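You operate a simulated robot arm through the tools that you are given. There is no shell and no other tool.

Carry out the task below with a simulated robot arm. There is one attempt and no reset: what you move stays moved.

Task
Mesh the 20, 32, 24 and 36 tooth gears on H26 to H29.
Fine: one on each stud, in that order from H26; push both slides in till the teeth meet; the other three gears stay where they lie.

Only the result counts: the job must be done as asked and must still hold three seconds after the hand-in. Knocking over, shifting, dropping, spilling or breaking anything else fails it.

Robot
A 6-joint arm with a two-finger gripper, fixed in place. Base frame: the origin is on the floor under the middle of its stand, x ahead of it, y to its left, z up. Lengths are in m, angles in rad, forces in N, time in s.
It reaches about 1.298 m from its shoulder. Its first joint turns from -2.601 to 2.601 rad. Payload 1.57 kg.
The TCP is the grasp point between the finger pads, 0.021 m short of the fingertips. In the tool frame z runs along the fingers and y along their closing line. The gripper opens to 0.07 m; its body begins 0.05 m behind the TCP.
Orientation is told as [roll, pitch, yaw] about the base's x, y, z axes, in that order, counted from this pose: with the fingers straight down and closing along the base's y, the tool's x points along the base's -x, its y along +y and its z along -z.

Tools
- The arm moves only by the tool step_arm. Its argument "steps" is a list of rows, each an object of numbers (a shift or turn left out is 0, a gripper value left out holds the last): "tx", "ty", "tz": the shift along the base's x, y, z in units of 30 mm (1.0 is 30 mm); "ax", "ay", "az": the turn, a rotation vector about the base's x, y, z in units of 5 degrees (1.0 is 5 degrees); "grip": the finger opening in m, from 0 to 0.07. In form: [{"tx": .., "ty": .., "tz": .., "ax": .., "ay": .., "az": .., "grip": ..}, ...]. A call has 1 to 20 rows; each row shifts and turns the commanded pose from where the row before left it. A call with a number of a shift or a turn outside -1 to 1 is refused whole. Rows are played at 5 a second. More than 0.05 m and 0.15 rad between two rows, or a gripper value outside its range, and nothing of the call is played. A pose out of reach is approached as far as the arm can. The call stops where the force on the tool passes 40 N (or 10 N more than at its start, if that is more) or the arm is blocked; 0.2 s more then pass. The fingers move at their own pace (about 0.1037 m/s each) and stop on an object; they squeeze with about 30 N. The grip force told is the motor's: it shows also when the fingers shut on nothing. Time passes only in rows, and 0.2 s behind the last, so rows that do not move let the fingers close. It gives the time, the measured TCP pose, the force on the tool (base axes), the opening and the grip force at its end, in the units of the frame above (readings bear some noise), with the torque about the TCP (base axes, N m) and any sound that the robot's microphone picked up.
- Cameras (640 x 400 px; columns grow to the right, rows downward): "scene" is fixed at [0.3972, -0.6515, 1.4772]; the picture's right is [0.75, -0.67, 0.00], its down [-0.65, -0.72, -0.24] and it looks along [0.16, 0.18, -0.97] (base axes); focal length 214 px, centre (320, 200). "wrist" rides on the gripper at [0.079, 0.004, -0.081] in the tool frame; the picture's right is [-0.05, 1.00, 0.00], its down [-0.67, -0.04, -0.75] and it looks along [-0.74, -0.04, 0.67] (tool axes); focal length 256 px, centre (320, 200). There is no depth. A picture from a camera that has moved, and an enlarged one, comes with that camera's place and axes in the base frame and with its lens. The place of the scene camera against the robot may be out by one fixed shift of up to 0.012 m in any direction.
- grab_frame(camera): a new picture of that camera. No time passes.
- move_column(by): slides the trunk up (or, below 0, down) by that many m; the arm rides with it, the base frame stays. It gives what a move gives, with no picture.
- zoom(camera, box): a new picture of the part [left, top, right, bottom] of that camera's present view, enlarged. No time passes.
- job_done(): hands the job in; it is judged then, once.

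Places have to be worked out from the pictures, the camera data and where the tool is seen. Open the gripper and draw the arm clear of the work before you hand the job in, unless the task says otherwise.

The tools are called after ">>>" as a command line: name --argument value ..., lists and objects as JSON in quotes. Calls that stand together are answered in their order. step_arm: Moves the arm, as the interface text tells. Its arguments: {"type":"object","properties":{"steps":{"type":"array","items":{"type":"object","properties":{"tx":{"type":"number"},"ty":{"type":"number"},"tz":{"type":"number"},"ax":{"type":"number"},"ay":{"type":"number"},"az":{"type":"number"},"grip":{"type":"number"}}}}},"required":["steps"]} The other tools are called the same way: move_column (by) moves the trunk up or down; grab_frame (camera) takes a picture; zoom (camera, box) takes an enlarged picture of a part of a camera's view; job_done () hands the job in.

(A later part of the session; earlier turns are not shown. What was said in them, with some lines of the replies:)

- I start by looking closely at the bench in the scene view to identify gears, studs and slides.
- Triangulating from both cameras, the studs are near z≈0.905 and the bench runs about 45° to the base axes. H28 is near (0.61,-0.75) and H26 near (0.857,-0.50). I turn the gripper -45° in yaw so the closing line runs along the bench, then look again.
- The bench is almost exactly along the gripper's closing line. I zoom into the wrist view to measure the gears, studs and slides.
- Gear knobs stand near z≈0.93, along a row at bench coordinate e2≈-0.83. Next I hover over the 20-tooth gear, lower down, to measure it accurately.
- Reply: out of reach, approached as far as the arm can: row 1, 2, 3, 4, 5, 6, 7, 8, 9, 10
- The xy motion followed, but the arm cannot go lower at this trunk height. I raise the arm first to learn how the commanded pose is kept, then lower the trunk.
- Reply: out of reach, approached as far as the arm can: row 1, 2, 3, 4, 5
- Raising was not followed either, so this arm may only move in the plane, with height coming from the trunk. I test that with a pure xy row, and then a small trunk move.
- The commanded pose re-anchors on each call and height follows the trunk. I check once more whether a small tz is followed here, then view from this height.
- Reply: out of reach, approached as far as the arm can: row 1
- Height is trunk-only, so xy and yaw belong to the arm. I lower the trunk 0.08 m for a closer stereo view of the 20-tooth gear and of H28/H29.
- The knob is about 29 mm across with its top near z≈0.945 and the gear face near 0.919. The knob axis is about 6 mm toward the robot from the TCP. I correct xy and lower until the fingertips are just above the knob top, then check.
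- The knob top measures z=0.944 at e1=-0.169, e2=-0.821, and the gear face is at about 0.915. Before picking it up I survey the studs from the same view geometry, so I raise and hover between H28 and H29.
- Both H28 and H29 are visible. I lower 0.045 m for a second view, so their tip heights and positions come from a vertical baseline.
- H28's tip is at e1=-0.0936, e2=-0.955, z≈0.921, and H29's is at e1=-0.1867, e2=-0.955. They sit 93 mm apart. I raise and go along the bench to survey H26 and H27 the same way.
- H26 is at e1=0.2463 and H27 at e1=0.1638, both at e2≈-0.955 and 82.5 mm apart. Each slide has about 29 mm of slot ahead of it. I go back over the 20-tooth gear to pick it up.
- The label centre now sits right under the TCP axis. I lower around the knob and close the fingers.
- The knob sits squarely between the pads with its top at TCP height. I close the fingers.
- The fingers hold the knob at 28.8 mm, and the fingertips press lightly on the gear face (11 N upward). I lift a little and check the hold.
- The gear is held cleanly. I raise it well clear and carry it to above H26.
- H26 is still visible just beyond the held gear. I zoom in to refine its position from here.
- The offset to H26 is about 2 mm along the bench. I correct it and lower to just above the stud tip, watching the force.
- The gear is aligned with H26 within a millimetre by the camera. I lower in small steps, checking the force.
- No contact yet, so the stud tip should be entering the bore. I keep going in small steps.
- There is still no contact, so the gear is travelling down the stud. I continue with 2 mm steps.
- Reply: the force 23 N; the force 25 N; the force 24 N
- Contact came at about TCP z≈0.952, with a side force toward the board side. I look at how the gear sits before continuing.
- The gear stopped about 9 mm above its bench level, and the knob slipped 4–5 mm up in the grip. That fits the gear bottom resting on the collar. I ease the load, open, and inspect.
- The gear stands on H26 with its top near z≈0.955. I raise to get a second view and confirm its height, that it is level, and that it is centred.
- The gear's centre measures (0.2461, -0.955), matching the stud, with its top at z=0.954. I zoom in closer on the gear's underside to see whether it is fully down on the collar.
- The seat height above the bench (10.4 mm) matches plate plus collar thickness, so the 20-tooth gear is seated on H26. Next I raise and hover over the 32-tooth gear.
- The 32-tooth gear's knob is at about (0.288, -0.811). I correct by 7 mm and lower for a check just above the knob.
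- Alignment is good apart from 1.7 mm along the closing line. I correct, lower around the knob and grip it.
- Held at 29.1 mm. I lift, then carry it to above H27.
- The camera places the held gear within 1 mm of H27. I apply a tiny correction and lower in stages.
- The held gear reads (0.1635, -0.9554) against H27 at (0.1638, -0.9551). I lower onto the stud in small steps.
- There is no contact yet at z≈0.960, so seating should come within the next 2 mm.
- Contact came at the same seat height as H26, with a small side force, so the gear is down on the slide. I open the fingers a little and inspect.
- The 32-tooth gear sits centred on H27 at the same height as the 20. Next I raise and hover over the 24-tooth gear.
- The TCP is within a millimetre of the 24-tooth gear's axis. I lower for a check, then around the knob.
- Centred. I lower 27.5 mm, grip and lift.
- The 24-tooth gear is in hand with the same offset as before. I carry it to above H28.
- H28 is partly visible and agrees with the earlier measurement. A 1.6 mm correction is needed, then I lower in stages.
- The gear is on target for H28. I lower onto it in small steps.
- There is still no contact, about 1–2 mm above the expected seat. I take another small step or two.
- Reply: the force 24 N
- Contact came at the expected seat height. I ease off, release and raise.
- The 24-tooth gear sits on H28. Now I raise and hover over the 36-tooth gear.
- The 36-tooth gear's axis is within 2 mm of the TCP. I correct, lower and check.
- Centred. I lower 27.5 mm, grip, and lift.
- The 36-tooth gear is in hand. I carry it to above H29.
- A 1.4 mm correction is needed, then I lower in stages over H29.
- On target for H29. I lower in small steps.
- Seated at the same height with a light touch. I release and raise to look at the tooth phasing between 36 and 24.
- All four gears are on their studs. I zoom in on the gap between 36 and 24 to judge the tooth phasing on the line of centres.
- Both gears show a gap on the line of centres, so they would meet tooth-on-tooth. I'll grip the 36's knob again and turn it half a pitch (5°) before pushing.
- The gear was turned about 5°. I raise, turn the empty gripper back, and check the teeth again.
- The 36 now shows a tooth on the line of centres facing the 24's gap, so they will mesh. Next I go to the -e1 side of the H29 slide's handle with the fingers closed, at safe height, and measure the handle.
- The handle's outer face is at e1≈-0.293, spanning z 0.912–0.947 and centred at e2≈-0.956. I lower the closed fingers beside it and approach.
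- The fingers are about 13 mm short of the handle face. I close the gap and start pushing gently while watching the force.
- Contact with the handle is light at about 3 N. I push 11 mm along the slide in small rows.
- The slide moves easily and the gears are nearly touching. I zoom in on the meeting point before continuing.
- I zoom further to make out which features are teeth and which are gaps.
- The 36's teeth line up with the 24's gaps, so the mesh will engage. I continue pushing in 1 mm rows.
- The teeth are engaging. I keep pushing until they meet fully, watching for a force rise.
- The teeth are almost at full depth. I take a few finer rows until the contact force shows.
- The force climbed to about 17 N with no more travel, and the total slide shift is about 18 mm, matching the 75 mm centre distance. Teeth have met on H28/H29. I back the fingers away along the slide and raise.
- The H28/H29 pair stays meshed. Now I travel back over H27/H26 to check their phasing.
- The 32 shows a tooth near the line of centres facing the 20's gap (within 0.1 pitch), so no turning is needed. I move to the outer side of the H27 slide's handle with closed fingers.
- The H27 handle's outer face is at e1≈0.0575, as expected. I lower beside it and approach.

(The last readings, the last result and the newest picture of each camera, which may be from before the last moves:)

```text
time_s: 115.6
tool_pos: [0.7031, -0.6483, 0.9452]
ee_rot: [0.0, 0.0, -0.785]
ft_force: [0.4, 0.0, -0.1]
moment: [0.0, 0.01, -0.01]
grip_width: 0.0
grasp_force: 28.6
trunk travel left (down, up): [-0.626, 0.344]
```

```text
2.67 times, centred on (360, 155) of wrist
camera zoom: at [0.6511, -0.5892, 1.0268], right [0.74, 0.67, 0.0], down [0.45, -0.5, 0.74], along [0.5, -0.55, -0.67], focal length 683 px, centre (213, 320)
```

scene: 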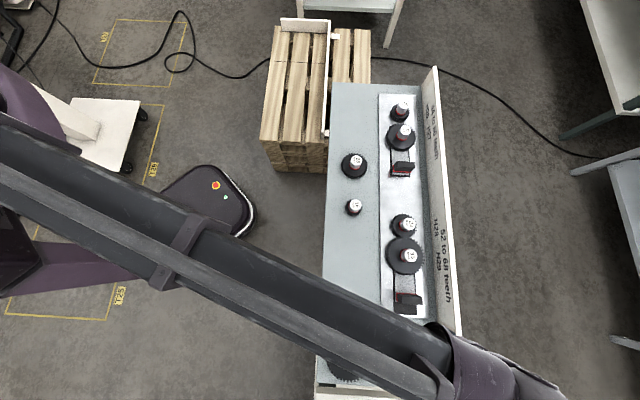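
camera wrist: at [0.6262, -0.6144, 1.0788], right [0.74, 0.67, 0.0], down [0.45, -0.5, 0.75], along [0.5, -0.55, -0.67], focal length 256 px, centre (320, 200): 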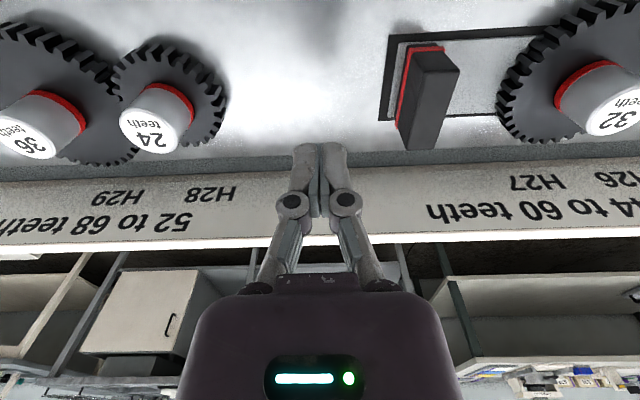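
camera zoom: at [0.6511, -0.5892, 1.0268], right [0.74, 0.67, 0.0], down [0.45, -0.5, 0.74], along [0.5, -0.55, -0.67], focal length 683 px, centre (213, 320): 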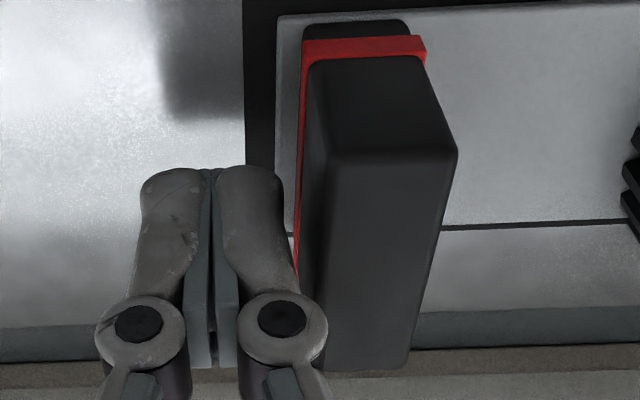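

The fingers are about 5 mm from the handle. I push 13 mm in small rows, then check the gears.

>>> step_arm --steps '[{"tx": 0.0471, "ty": 0.0471}, {"tx": 0.0471, "ty": 0.0471}, {"tx": 0.0471, "ty": 0.0471}, {"tx": 0.0471, "ty": 0.0471}, {"tx": 0.0471, "ty": 0.0471}, {"tx": 0.0471, "ty": 0.0471}, {"tx": 0.0236, "ty": 0.0236}, {}]'

>>> zoom --camera "scene" --box '[380, 110, 420, 135]'

>>> grab_frame --camera "wrist"

```text
time_s: 117.4
tool_pos: [0.7115, -0.6422, 0.9458]
ee_rot: [0.001, -0.001, -0.784]
ft_force: [-2.1, -1.8, 0.2]
moment: [0.03, -0.04, 0.0]
grip_width: 0.0
grasp_force: 28.6
trunk travel left (down, up): [-0.626, 0.344]
```

```text
16.00 times, centred on (400, 122) of scene
camera zoom: at [0.3972, -0.6515, 1.4772], right [0.75, -0.67, 0.0], down [-0.65, -0.72, -0.24], along [0.16, 0.18, -0.97], focal length 3432 px, centre (-960, 1440)
```

zoom: 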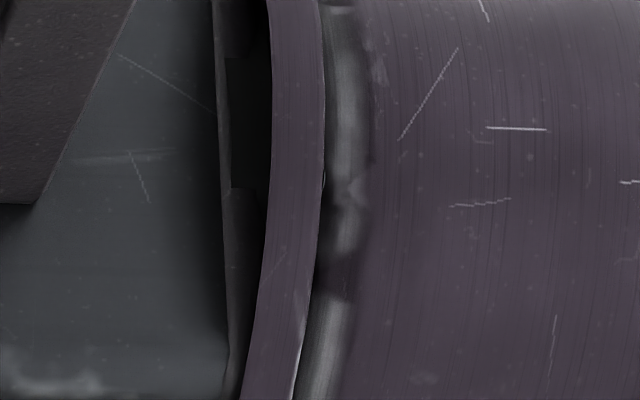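

```text
taken
camera wrist: at [0.6597, -0.5807, 1.0268], right [0.74, 0.67, 0.0], down [0.45, -0.5, 0.75], along [0.5, -0.55, -0.67], focal length 256 px, centre (320, 200)
```

wrist: 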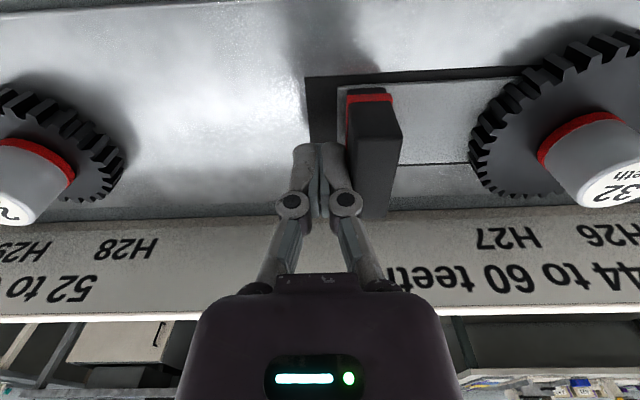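

The arm hides the gears from the scene camera here, so I rely on force. I push on in 1 mm rows, first up to where the tips would begin to overlap.

>>> step_arm --steps '[{"tx": 0.0236, "ty": 0.0236}, {"tx": 0.0236, "ty": 0.0236}, {"tx": 0.0236, "ty": 0.0236}, {"tx": 0.0236, "ty": 0.0236}, {"tx": 0.0236, "ty": 0.0236}, {}]'

>>> step_arm --steps '[{"tx": 0.0236, "ty": 0.0236}, {"tx": 0.0236, "ty": 0.0236}, {}]'

>>> grab_frame --camera "wrist"

```text
time_s: 118.8
tool_pos: [0.7172, -0.6373, 0.946]
ee_rot: [0.001, 0.0, -0.784]
ft_force: [-1.0, -3.3, 1.5]
moment: [0.01, 0.01, -0.01]
grip_width: 0.0002
grasp_force: 29.1
trunk travel left (down, up): [-0.626, 0.344]
```

```text
time_s: 119.6
tool_pos: [0.7179, -0.6352, 0.9463]
ee_rot: [0.0, 0.0, -0.785]
ft_force: [-1.6, -2.9, -0.3]
moment: [0.05, 0.0, -0.02]
grip_width: 0.0
grasp_force: 28.7
trunk travel left (down, up): [-0.626, 0.344]
```

```text
taken
camera wrist: at [0.665, -0.5748, 1.0267], right [0.74, 0.67, 0.0], down [0.45, -0.5, 0.74], along [0.5, -0.55, -0.67], focal length 256 px, centre (320, 200)
```

wrist: 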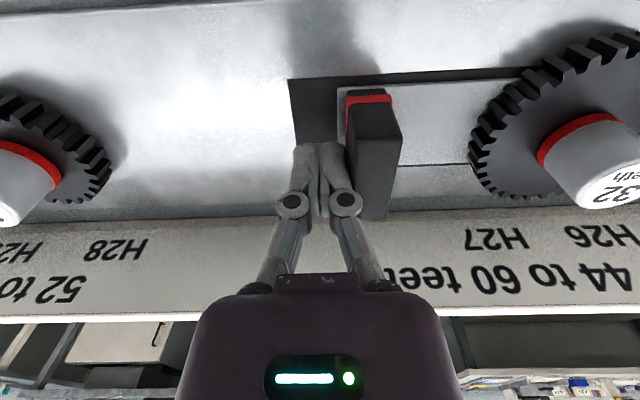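

The push force is still about 3 N, past the point where the tips overlap, so the teeth are entering the gaps. I continue with finer rows until the force rises.

>>> step_arm --steps '[{"tx": 0.0236, "ty": 0.0236}, {"tx": 0.0236, "ty": 0.0236}, {}]'

>>> step_arm --steps '[{"tx": 0.0165, "ty": 0.0165}, {"tx": 0.0165, "ty": 0.0165}, {}]'

```text
time_s: 120.4
tool_pos: [0.7183, -0.6348, 0.9455]
ee_rot: [0.002, 0.001, -0.783]
ft_force: [-3.7, -0.6, -0.1]
moment: [-0.01, -0.01, 0.04]
grip_width: 0.0
grasp_force: 28.6
trunk travel left (down, up): [-0.626, 0.344]
```

```text
time_s: 121.2
tool_pos: [0.7204, -0.6324, 0.946]
ee_rot: [0.001, 0.0, -0.784]
ft_force: [-4.2, -1.6, -0.2]
moment: [0.03, -0.05, 0.04]
grip_width: 0.0
grasp_force: 28.4
trunk travel left (down, up): [-0.626, 0.344]
```

The force has only just started to rise at about 4 N. I take a couple more fine rows.

>>> step_arm --steps '[{"tx": 0.0165, "ty": 0.0165}, {"tx": 0.0165, "ty": 0.0165}, {}]'

>>> step_arm --steps '[{"tx": 0.0165, "ty": 0.0165}, {"tx": 0.0165, "ty": 0.0165}, {}]'

>>> grab_frame --camera "wrist"

```text
time_s: 122.0
tool_pos: [0.7209, -0.6327, 0.9449]
ee_rot: [0.0, -0.002, -0.788]
ft_force: [-10.1, -4.7, -2.6]
moment: [0.0, -0.02, 0.08]
grip_width: 0.0
grasp_force: 28.5
trunk travel left (down, up): [-0.626, 0.344]
```

```text
time_s: 122.8
tool_pos: [0.7213, -0.6319, 0.9453]
ee_rot: [0.0, 0.0, -0.786]
ft_force: [-13.2, -9.9, 0.1]
moment: [0.04, -0.03, 0.05]
grip_width: 0.0
grasp_force: 28.7
trunk travel left (down, up): [-0.626, 0.344]
```

```text
taken
camera wrist: at [0.6682, -0.5723, 1.0271], right [0.74, 0.67, 0.0], down [0.44, -0.5, 0.75], along [0.5, -0.55, -0.67], focal length 256 px, centre (320, 200)
```

wrist: 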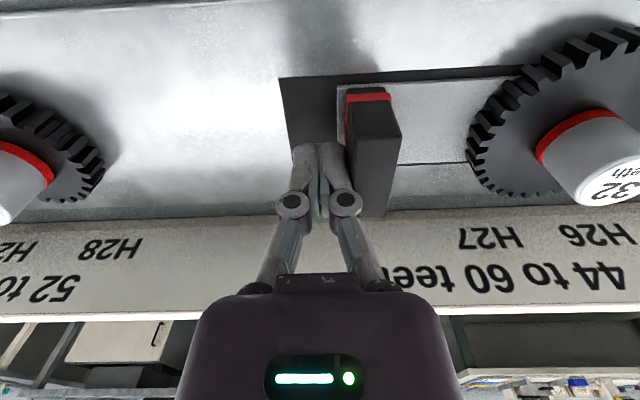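

The force rose to about 16 N with no further travel, so the teeth have met. I back off and raise to inspect.

>>> step_arm --steps '[{"tx": -0.0707, "ty": -0.0707}, {"tx": -0.236, "ty": -0.236}, {"tx": -0.236, "ty": -0.236}, {"tx": -0.118, "ty": -0.118}, {}]'

>>> move_column --by 0.12

>>> grab_frame --camera "wrist"

>>> grab_frame --camera "scene"

```text
time_s: 124.0
tool_pos: [0.7037, -0.6518, 0.9455]
ee_rot: [0.001, 0.0, -0.786]
ft_force: [0.0, -0.7, -0.6]
moment: [0.01, -0.02, 0.01]
grip_width: 0.0002
grasp_force: 28.4
trunk travel left (down, up): [-0.626, 0.344]
```

```text
time_s: 125.5
tool_pos: [0.7032, -0.652, 1.0647]
ee_rot: [0.001, 0.0, -0.786]
ft_force: [0.8, 0.2, 0.1]
moment: [0.02, 0.0, -0.01]
grip_width: 0.0
grasp_force: 28.7
trunk travel left (down, up): [-0.746, 0.224]
```

```text
taken
camera wrist: at [0.6501, -0.5912, 1.1467], right [0.74, 0.67, 0.0], down [0.45, -0.5, 0.74], along [0.5, -0.55, -0.67], focal length 256 px, centre (320, 200)
```

wrist: 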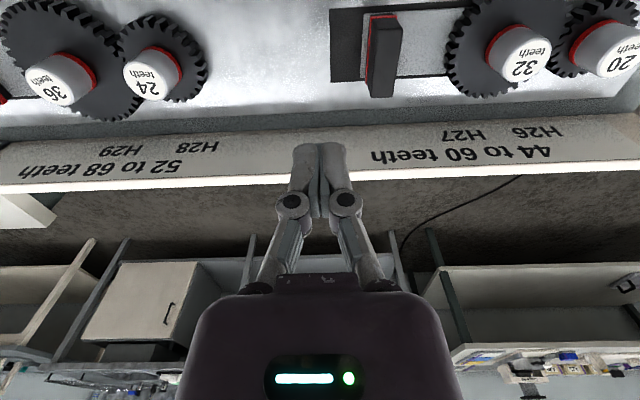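

```text
taken
```

scene: 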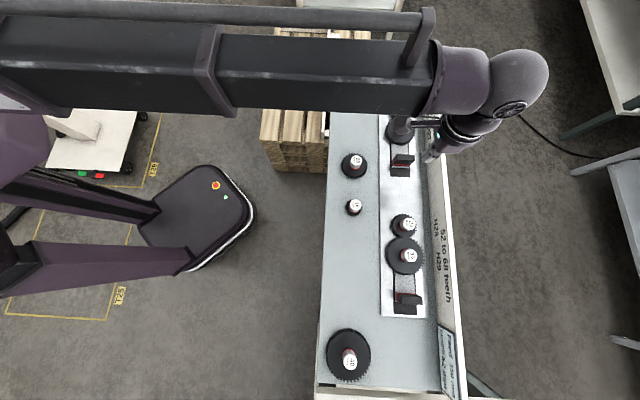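

Both pairs look meshed. I open the gripper, raise, and draw the arm back to the robot side so both cameras can inspect the finished work.

>>> move_column --by 0.1

>>> step_arm --steps '[{"tx": -0.696, "ty": 0.771, "grip": 0.07}, {"tx": -0.696, "ty": 0.771}, {"tx": -0.696, "ty": 0.771}, {"tx": -0.696, "ty": 0.771}, {"tx": -0.696, "ty": 0.771}, {"tx": -0.696, "ty": 0.771}, {"tx": -0.696, "ty": 0.771}, {"tx": -0.696, "ty": 0.771}, {}, {}]'

>>> grab_frame --camera "scene"

>>> zoom --camera "scene" --box '[360, 90, 440, 140]'

>>> zoom --camera "scene" --box '[360, 210, 440, 260]'

>>> grab_frame --camera "wrist"

```text
time_s: 126.9
tool_pos: [0.7036, -0.6511, 1.1651]
ee_rot: [0.0, 0.0, -0.785]
ft_force: [-0.2, -0.2, -0.8]
moment: [0.01, -0.02, 0.02]
grip_width: 0.0001
grasp_force: 28.3
trunk travel left (down, up): [-0.846, 0.124]
```

```text
time_s: 129.1
tool_pos: [0.5332, -0.4668, 1.1656]
ee_rot: [0.0, 0.002, -0.785]
ft_force: [-0.1, -0.2, -0.3]
moment: [-0.01, -0.02, -0.02]
grip_width: 0.07
grasp_force: 0.0
trunk travel left (down, up): [-0.846, 0.124]
```

```text
taken
```

scene: 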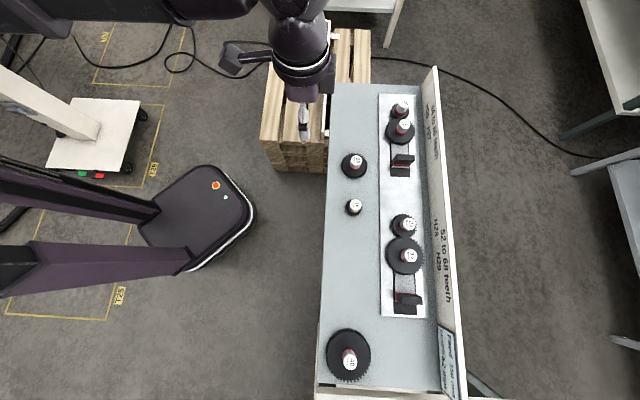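

```text
8.00 times, centred on (400, 115) of scene
camera zoom: at [0.3972, -0.6515, 1.4772], right [0.75, -0.67, 0.0], down [-0.65, -0.72, -0.24], along [0.16, 0.18, -0.97], focal length 1716 px, centre (-320, 880)
```

zoom: 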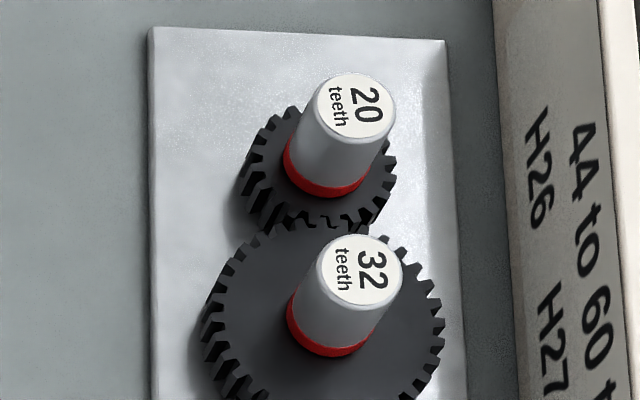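

```text
8.00 times, centred on (400, 235) of scene
camera zoom: at [0.3972, -0.6515, 1.4772], right [0.75, -0.67, 0.0], down [-0.65, -0.72, -0.24], along [0.16, 0.18, -0.97], focal length 1716 px, centre (-320, -80)
```

zoom: 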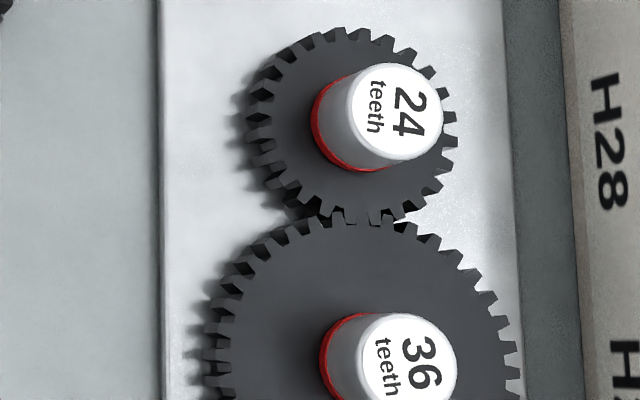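

```text
taken
camera wrist: at [0.4812, -0.4064, 1.2469], right [0.74, 0.67, 0.0], down [0.45, -0.5, 0.75], along [0.5, -0.55, -0.67], focal length 256 px, centre (320, 200)
```

wrist: 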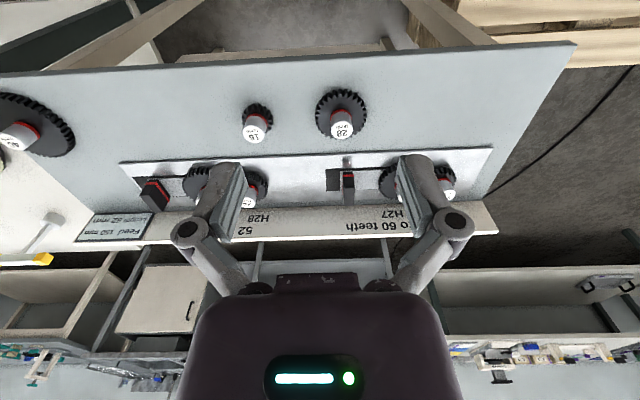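

I zoom in on the mesh points and on the sign at the end of the board, which seems to read differently from here.

>>> zoom --camera "scene" --box '[385, 100, 425, 125]'

>>> zoom --camera "wrist" --box '[60, 190, 180, 265]'

>>> zoom --camera "scene" --box '[400, 310, 480, 360]'

>>> zoom --camera "wrist" --box '[340, 130, 500, 230]'

```text
16.00 times, centred on (405, 112) of scene
camera zoom: at [0.3972, -0.6515, 1.4772], right [0.75, -0.67, 0.0], down [-0.65, -0.72, -0.24], along [0.16, 0.18, -0.97], focal length 3432 px, centre (-1040, 1600)
```

zoom: 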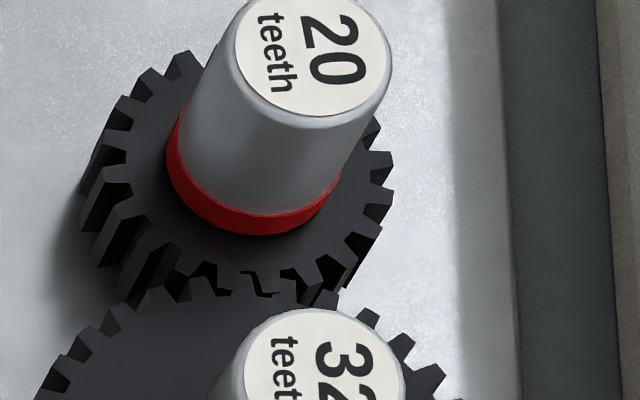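

```text
5.33 times, centred on (120, 228) of wrist
camera zoom: at [0.4812, -0.4064, 1.2469], right [0.74, 0.67, 0.0], down [0.45, -0.5, 0.75], along [0.5, -0.55, -0.67], focal length 1365 px, centre (1387, 53)
```

zoom: 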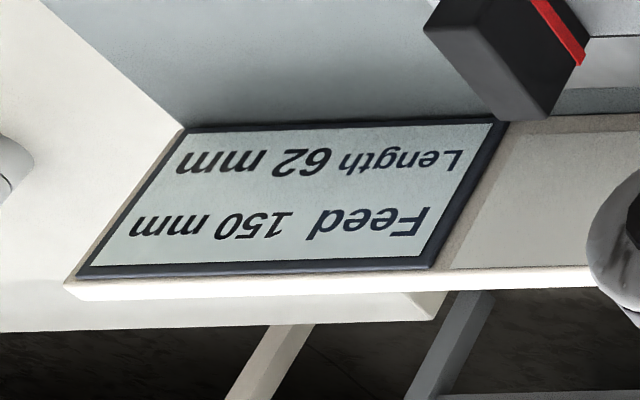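

```text
8.00 times, centred on (440, 335) of scene
camera zoom: at [0.3972, -0.6515, 1.4772], right [0.75, -0.67, 0.0], down [-0.65, -0.72, -0.24], along [0.16, 0.18, -0.97], focal length 1716 px, centre (-640, -880)
```

zoom: 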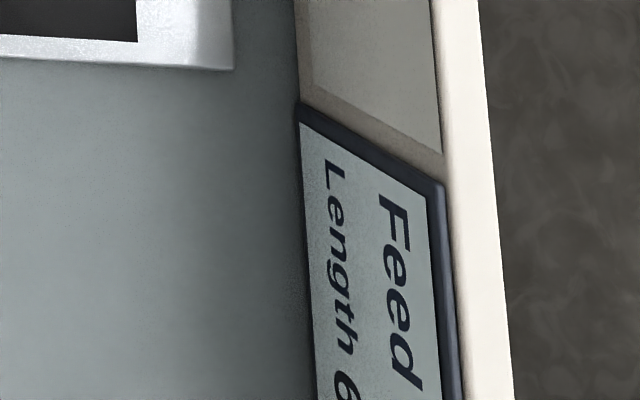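

```text
4.00 times, centred on (420, 180) of wrist
camera zoom: at [0.4812, -0.4064, 1.2469], right [0.74, 0.67, 0.0], down [0.45, -0.5, 0.75], along [0.5, -0.55, -0.67], focal length 1024 px, centre (-80, 280)
```

zoom: 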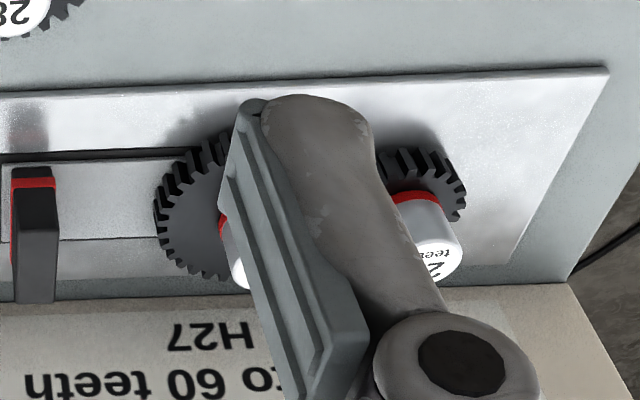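

The display now reads "Length 62 mm" (150 × 20/32 × 24/36 = 62.5), so both meshes are recognised. The 16, 28 and 40 gears lie untouched. I wait a moment and confirm that nothing drifts.

>>> step_arm --steps '[{"tx": -0.5, "ty": 0.5}, {"tx": -0.5, "ty": 0.5}, {}, {}, {}, {}, {}, {}, {}, {}, {}, {}, {}, {}, {}, {}]'

>>> zoom --camera "wrist" --box '[60, 150, 300, 300]'

>>> zoom --camera "scene" --box '[320, 80, 480, 180]'

>>> zoom --camera "scene" --box '[320, 180, 480, 280]'

```text
time_s: 132.5
tool_pos: [0.5043, -0.4355, 1.1645]
ee_rot: [-0.001, 0.0, -0.786]
ft_force: [0.6, 0.2, 0.3]
moment: [0.02, -0.01, 0.03]
grip_width: 0.0701
grasp_force: 0.0
trunk travel left (down, up): [-0.846, 0.124]
```

```text
2.67 times, centred on (180, 225) of wrist
camera zoom: at [0.4529, -0.3757, 1.2468], right [0.74, 0.67, 0.0], down [0.45, -0.5, 0.75], along [0.5, -0.55, -0.67], focal length 683 px, centre (693, 133)
```

zoom: 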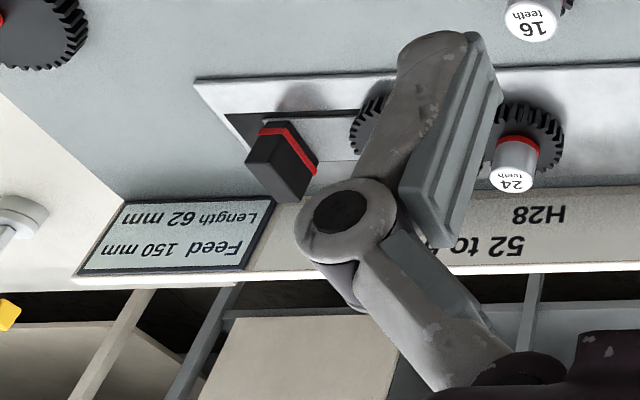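

```text
4.00 times, centred on (400, 130) of scene
camera zoom: at [0.3972, -0.6515, 1.4772], right [0.75, -0.67, 0.0], down [-0.65, -0.72, -0.24], along [0.16, 0.18, -0.97], focal length 858 px, centre (0, 480)
```

zoom: 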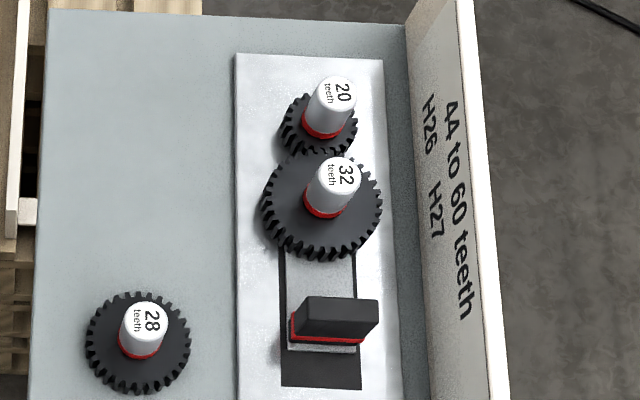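

```text
4.00 times, centred on (400, 230) of scene
camera zoom: at [0.3972, -0.6515, 1.4772], right [0.75, -0.67, 0.0], down [-0.65, -0.72, -0.24], along [0.16, 0.18, -0.97], focal length 858 px, centre (0, 80)
```

zoom: 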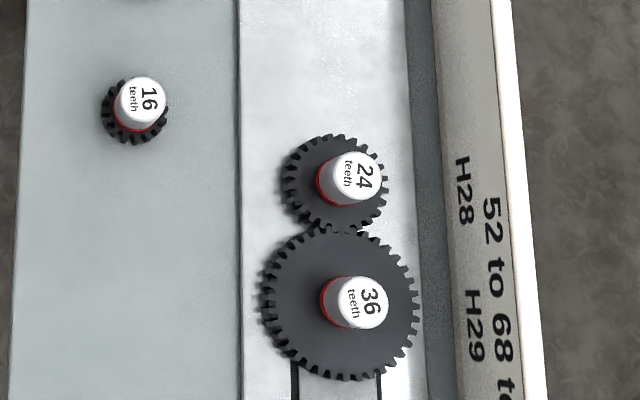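

After the wait everything is stable: 20/32 meshed on H26/H27 and 24/36 meshed on H28/H29. The display still shows 62 mm, the other three gears are in place, the gripper is open and the arm is clear. I hand in the job.

>>> job_done

```text
The job is handed in.
```

The 20, 32, 24 and 36 tooth gears are on H26, H27, H28 and H29 in that order. I pushed both slides in until the teeth met.

- **Meshing:** Each slide stopped after about 18 mm of travel, with the push force rising to roughly 16–17 N. Close-up pictures show both pairs interlocked.
- **Display:** The sign on the board now reads "Length 62 mm". That agrees with the 150 mm feed through this train (150 × 20/32 × 24/36 = 62.5).
- **Tooth alignment:** Before pushing the H29 slide, I turned the 36 tooth gear half a tooth on its stud. Otherwise its teeth would have hit the 24's head-on.
- **Other gears:** I did not touch the 16, 28 and 40 tooth gears; they lie where they were.

I opened the gripper and drew the arm clear. Nothing had moved when I checked again about three seconds later, and then I handed the job in.
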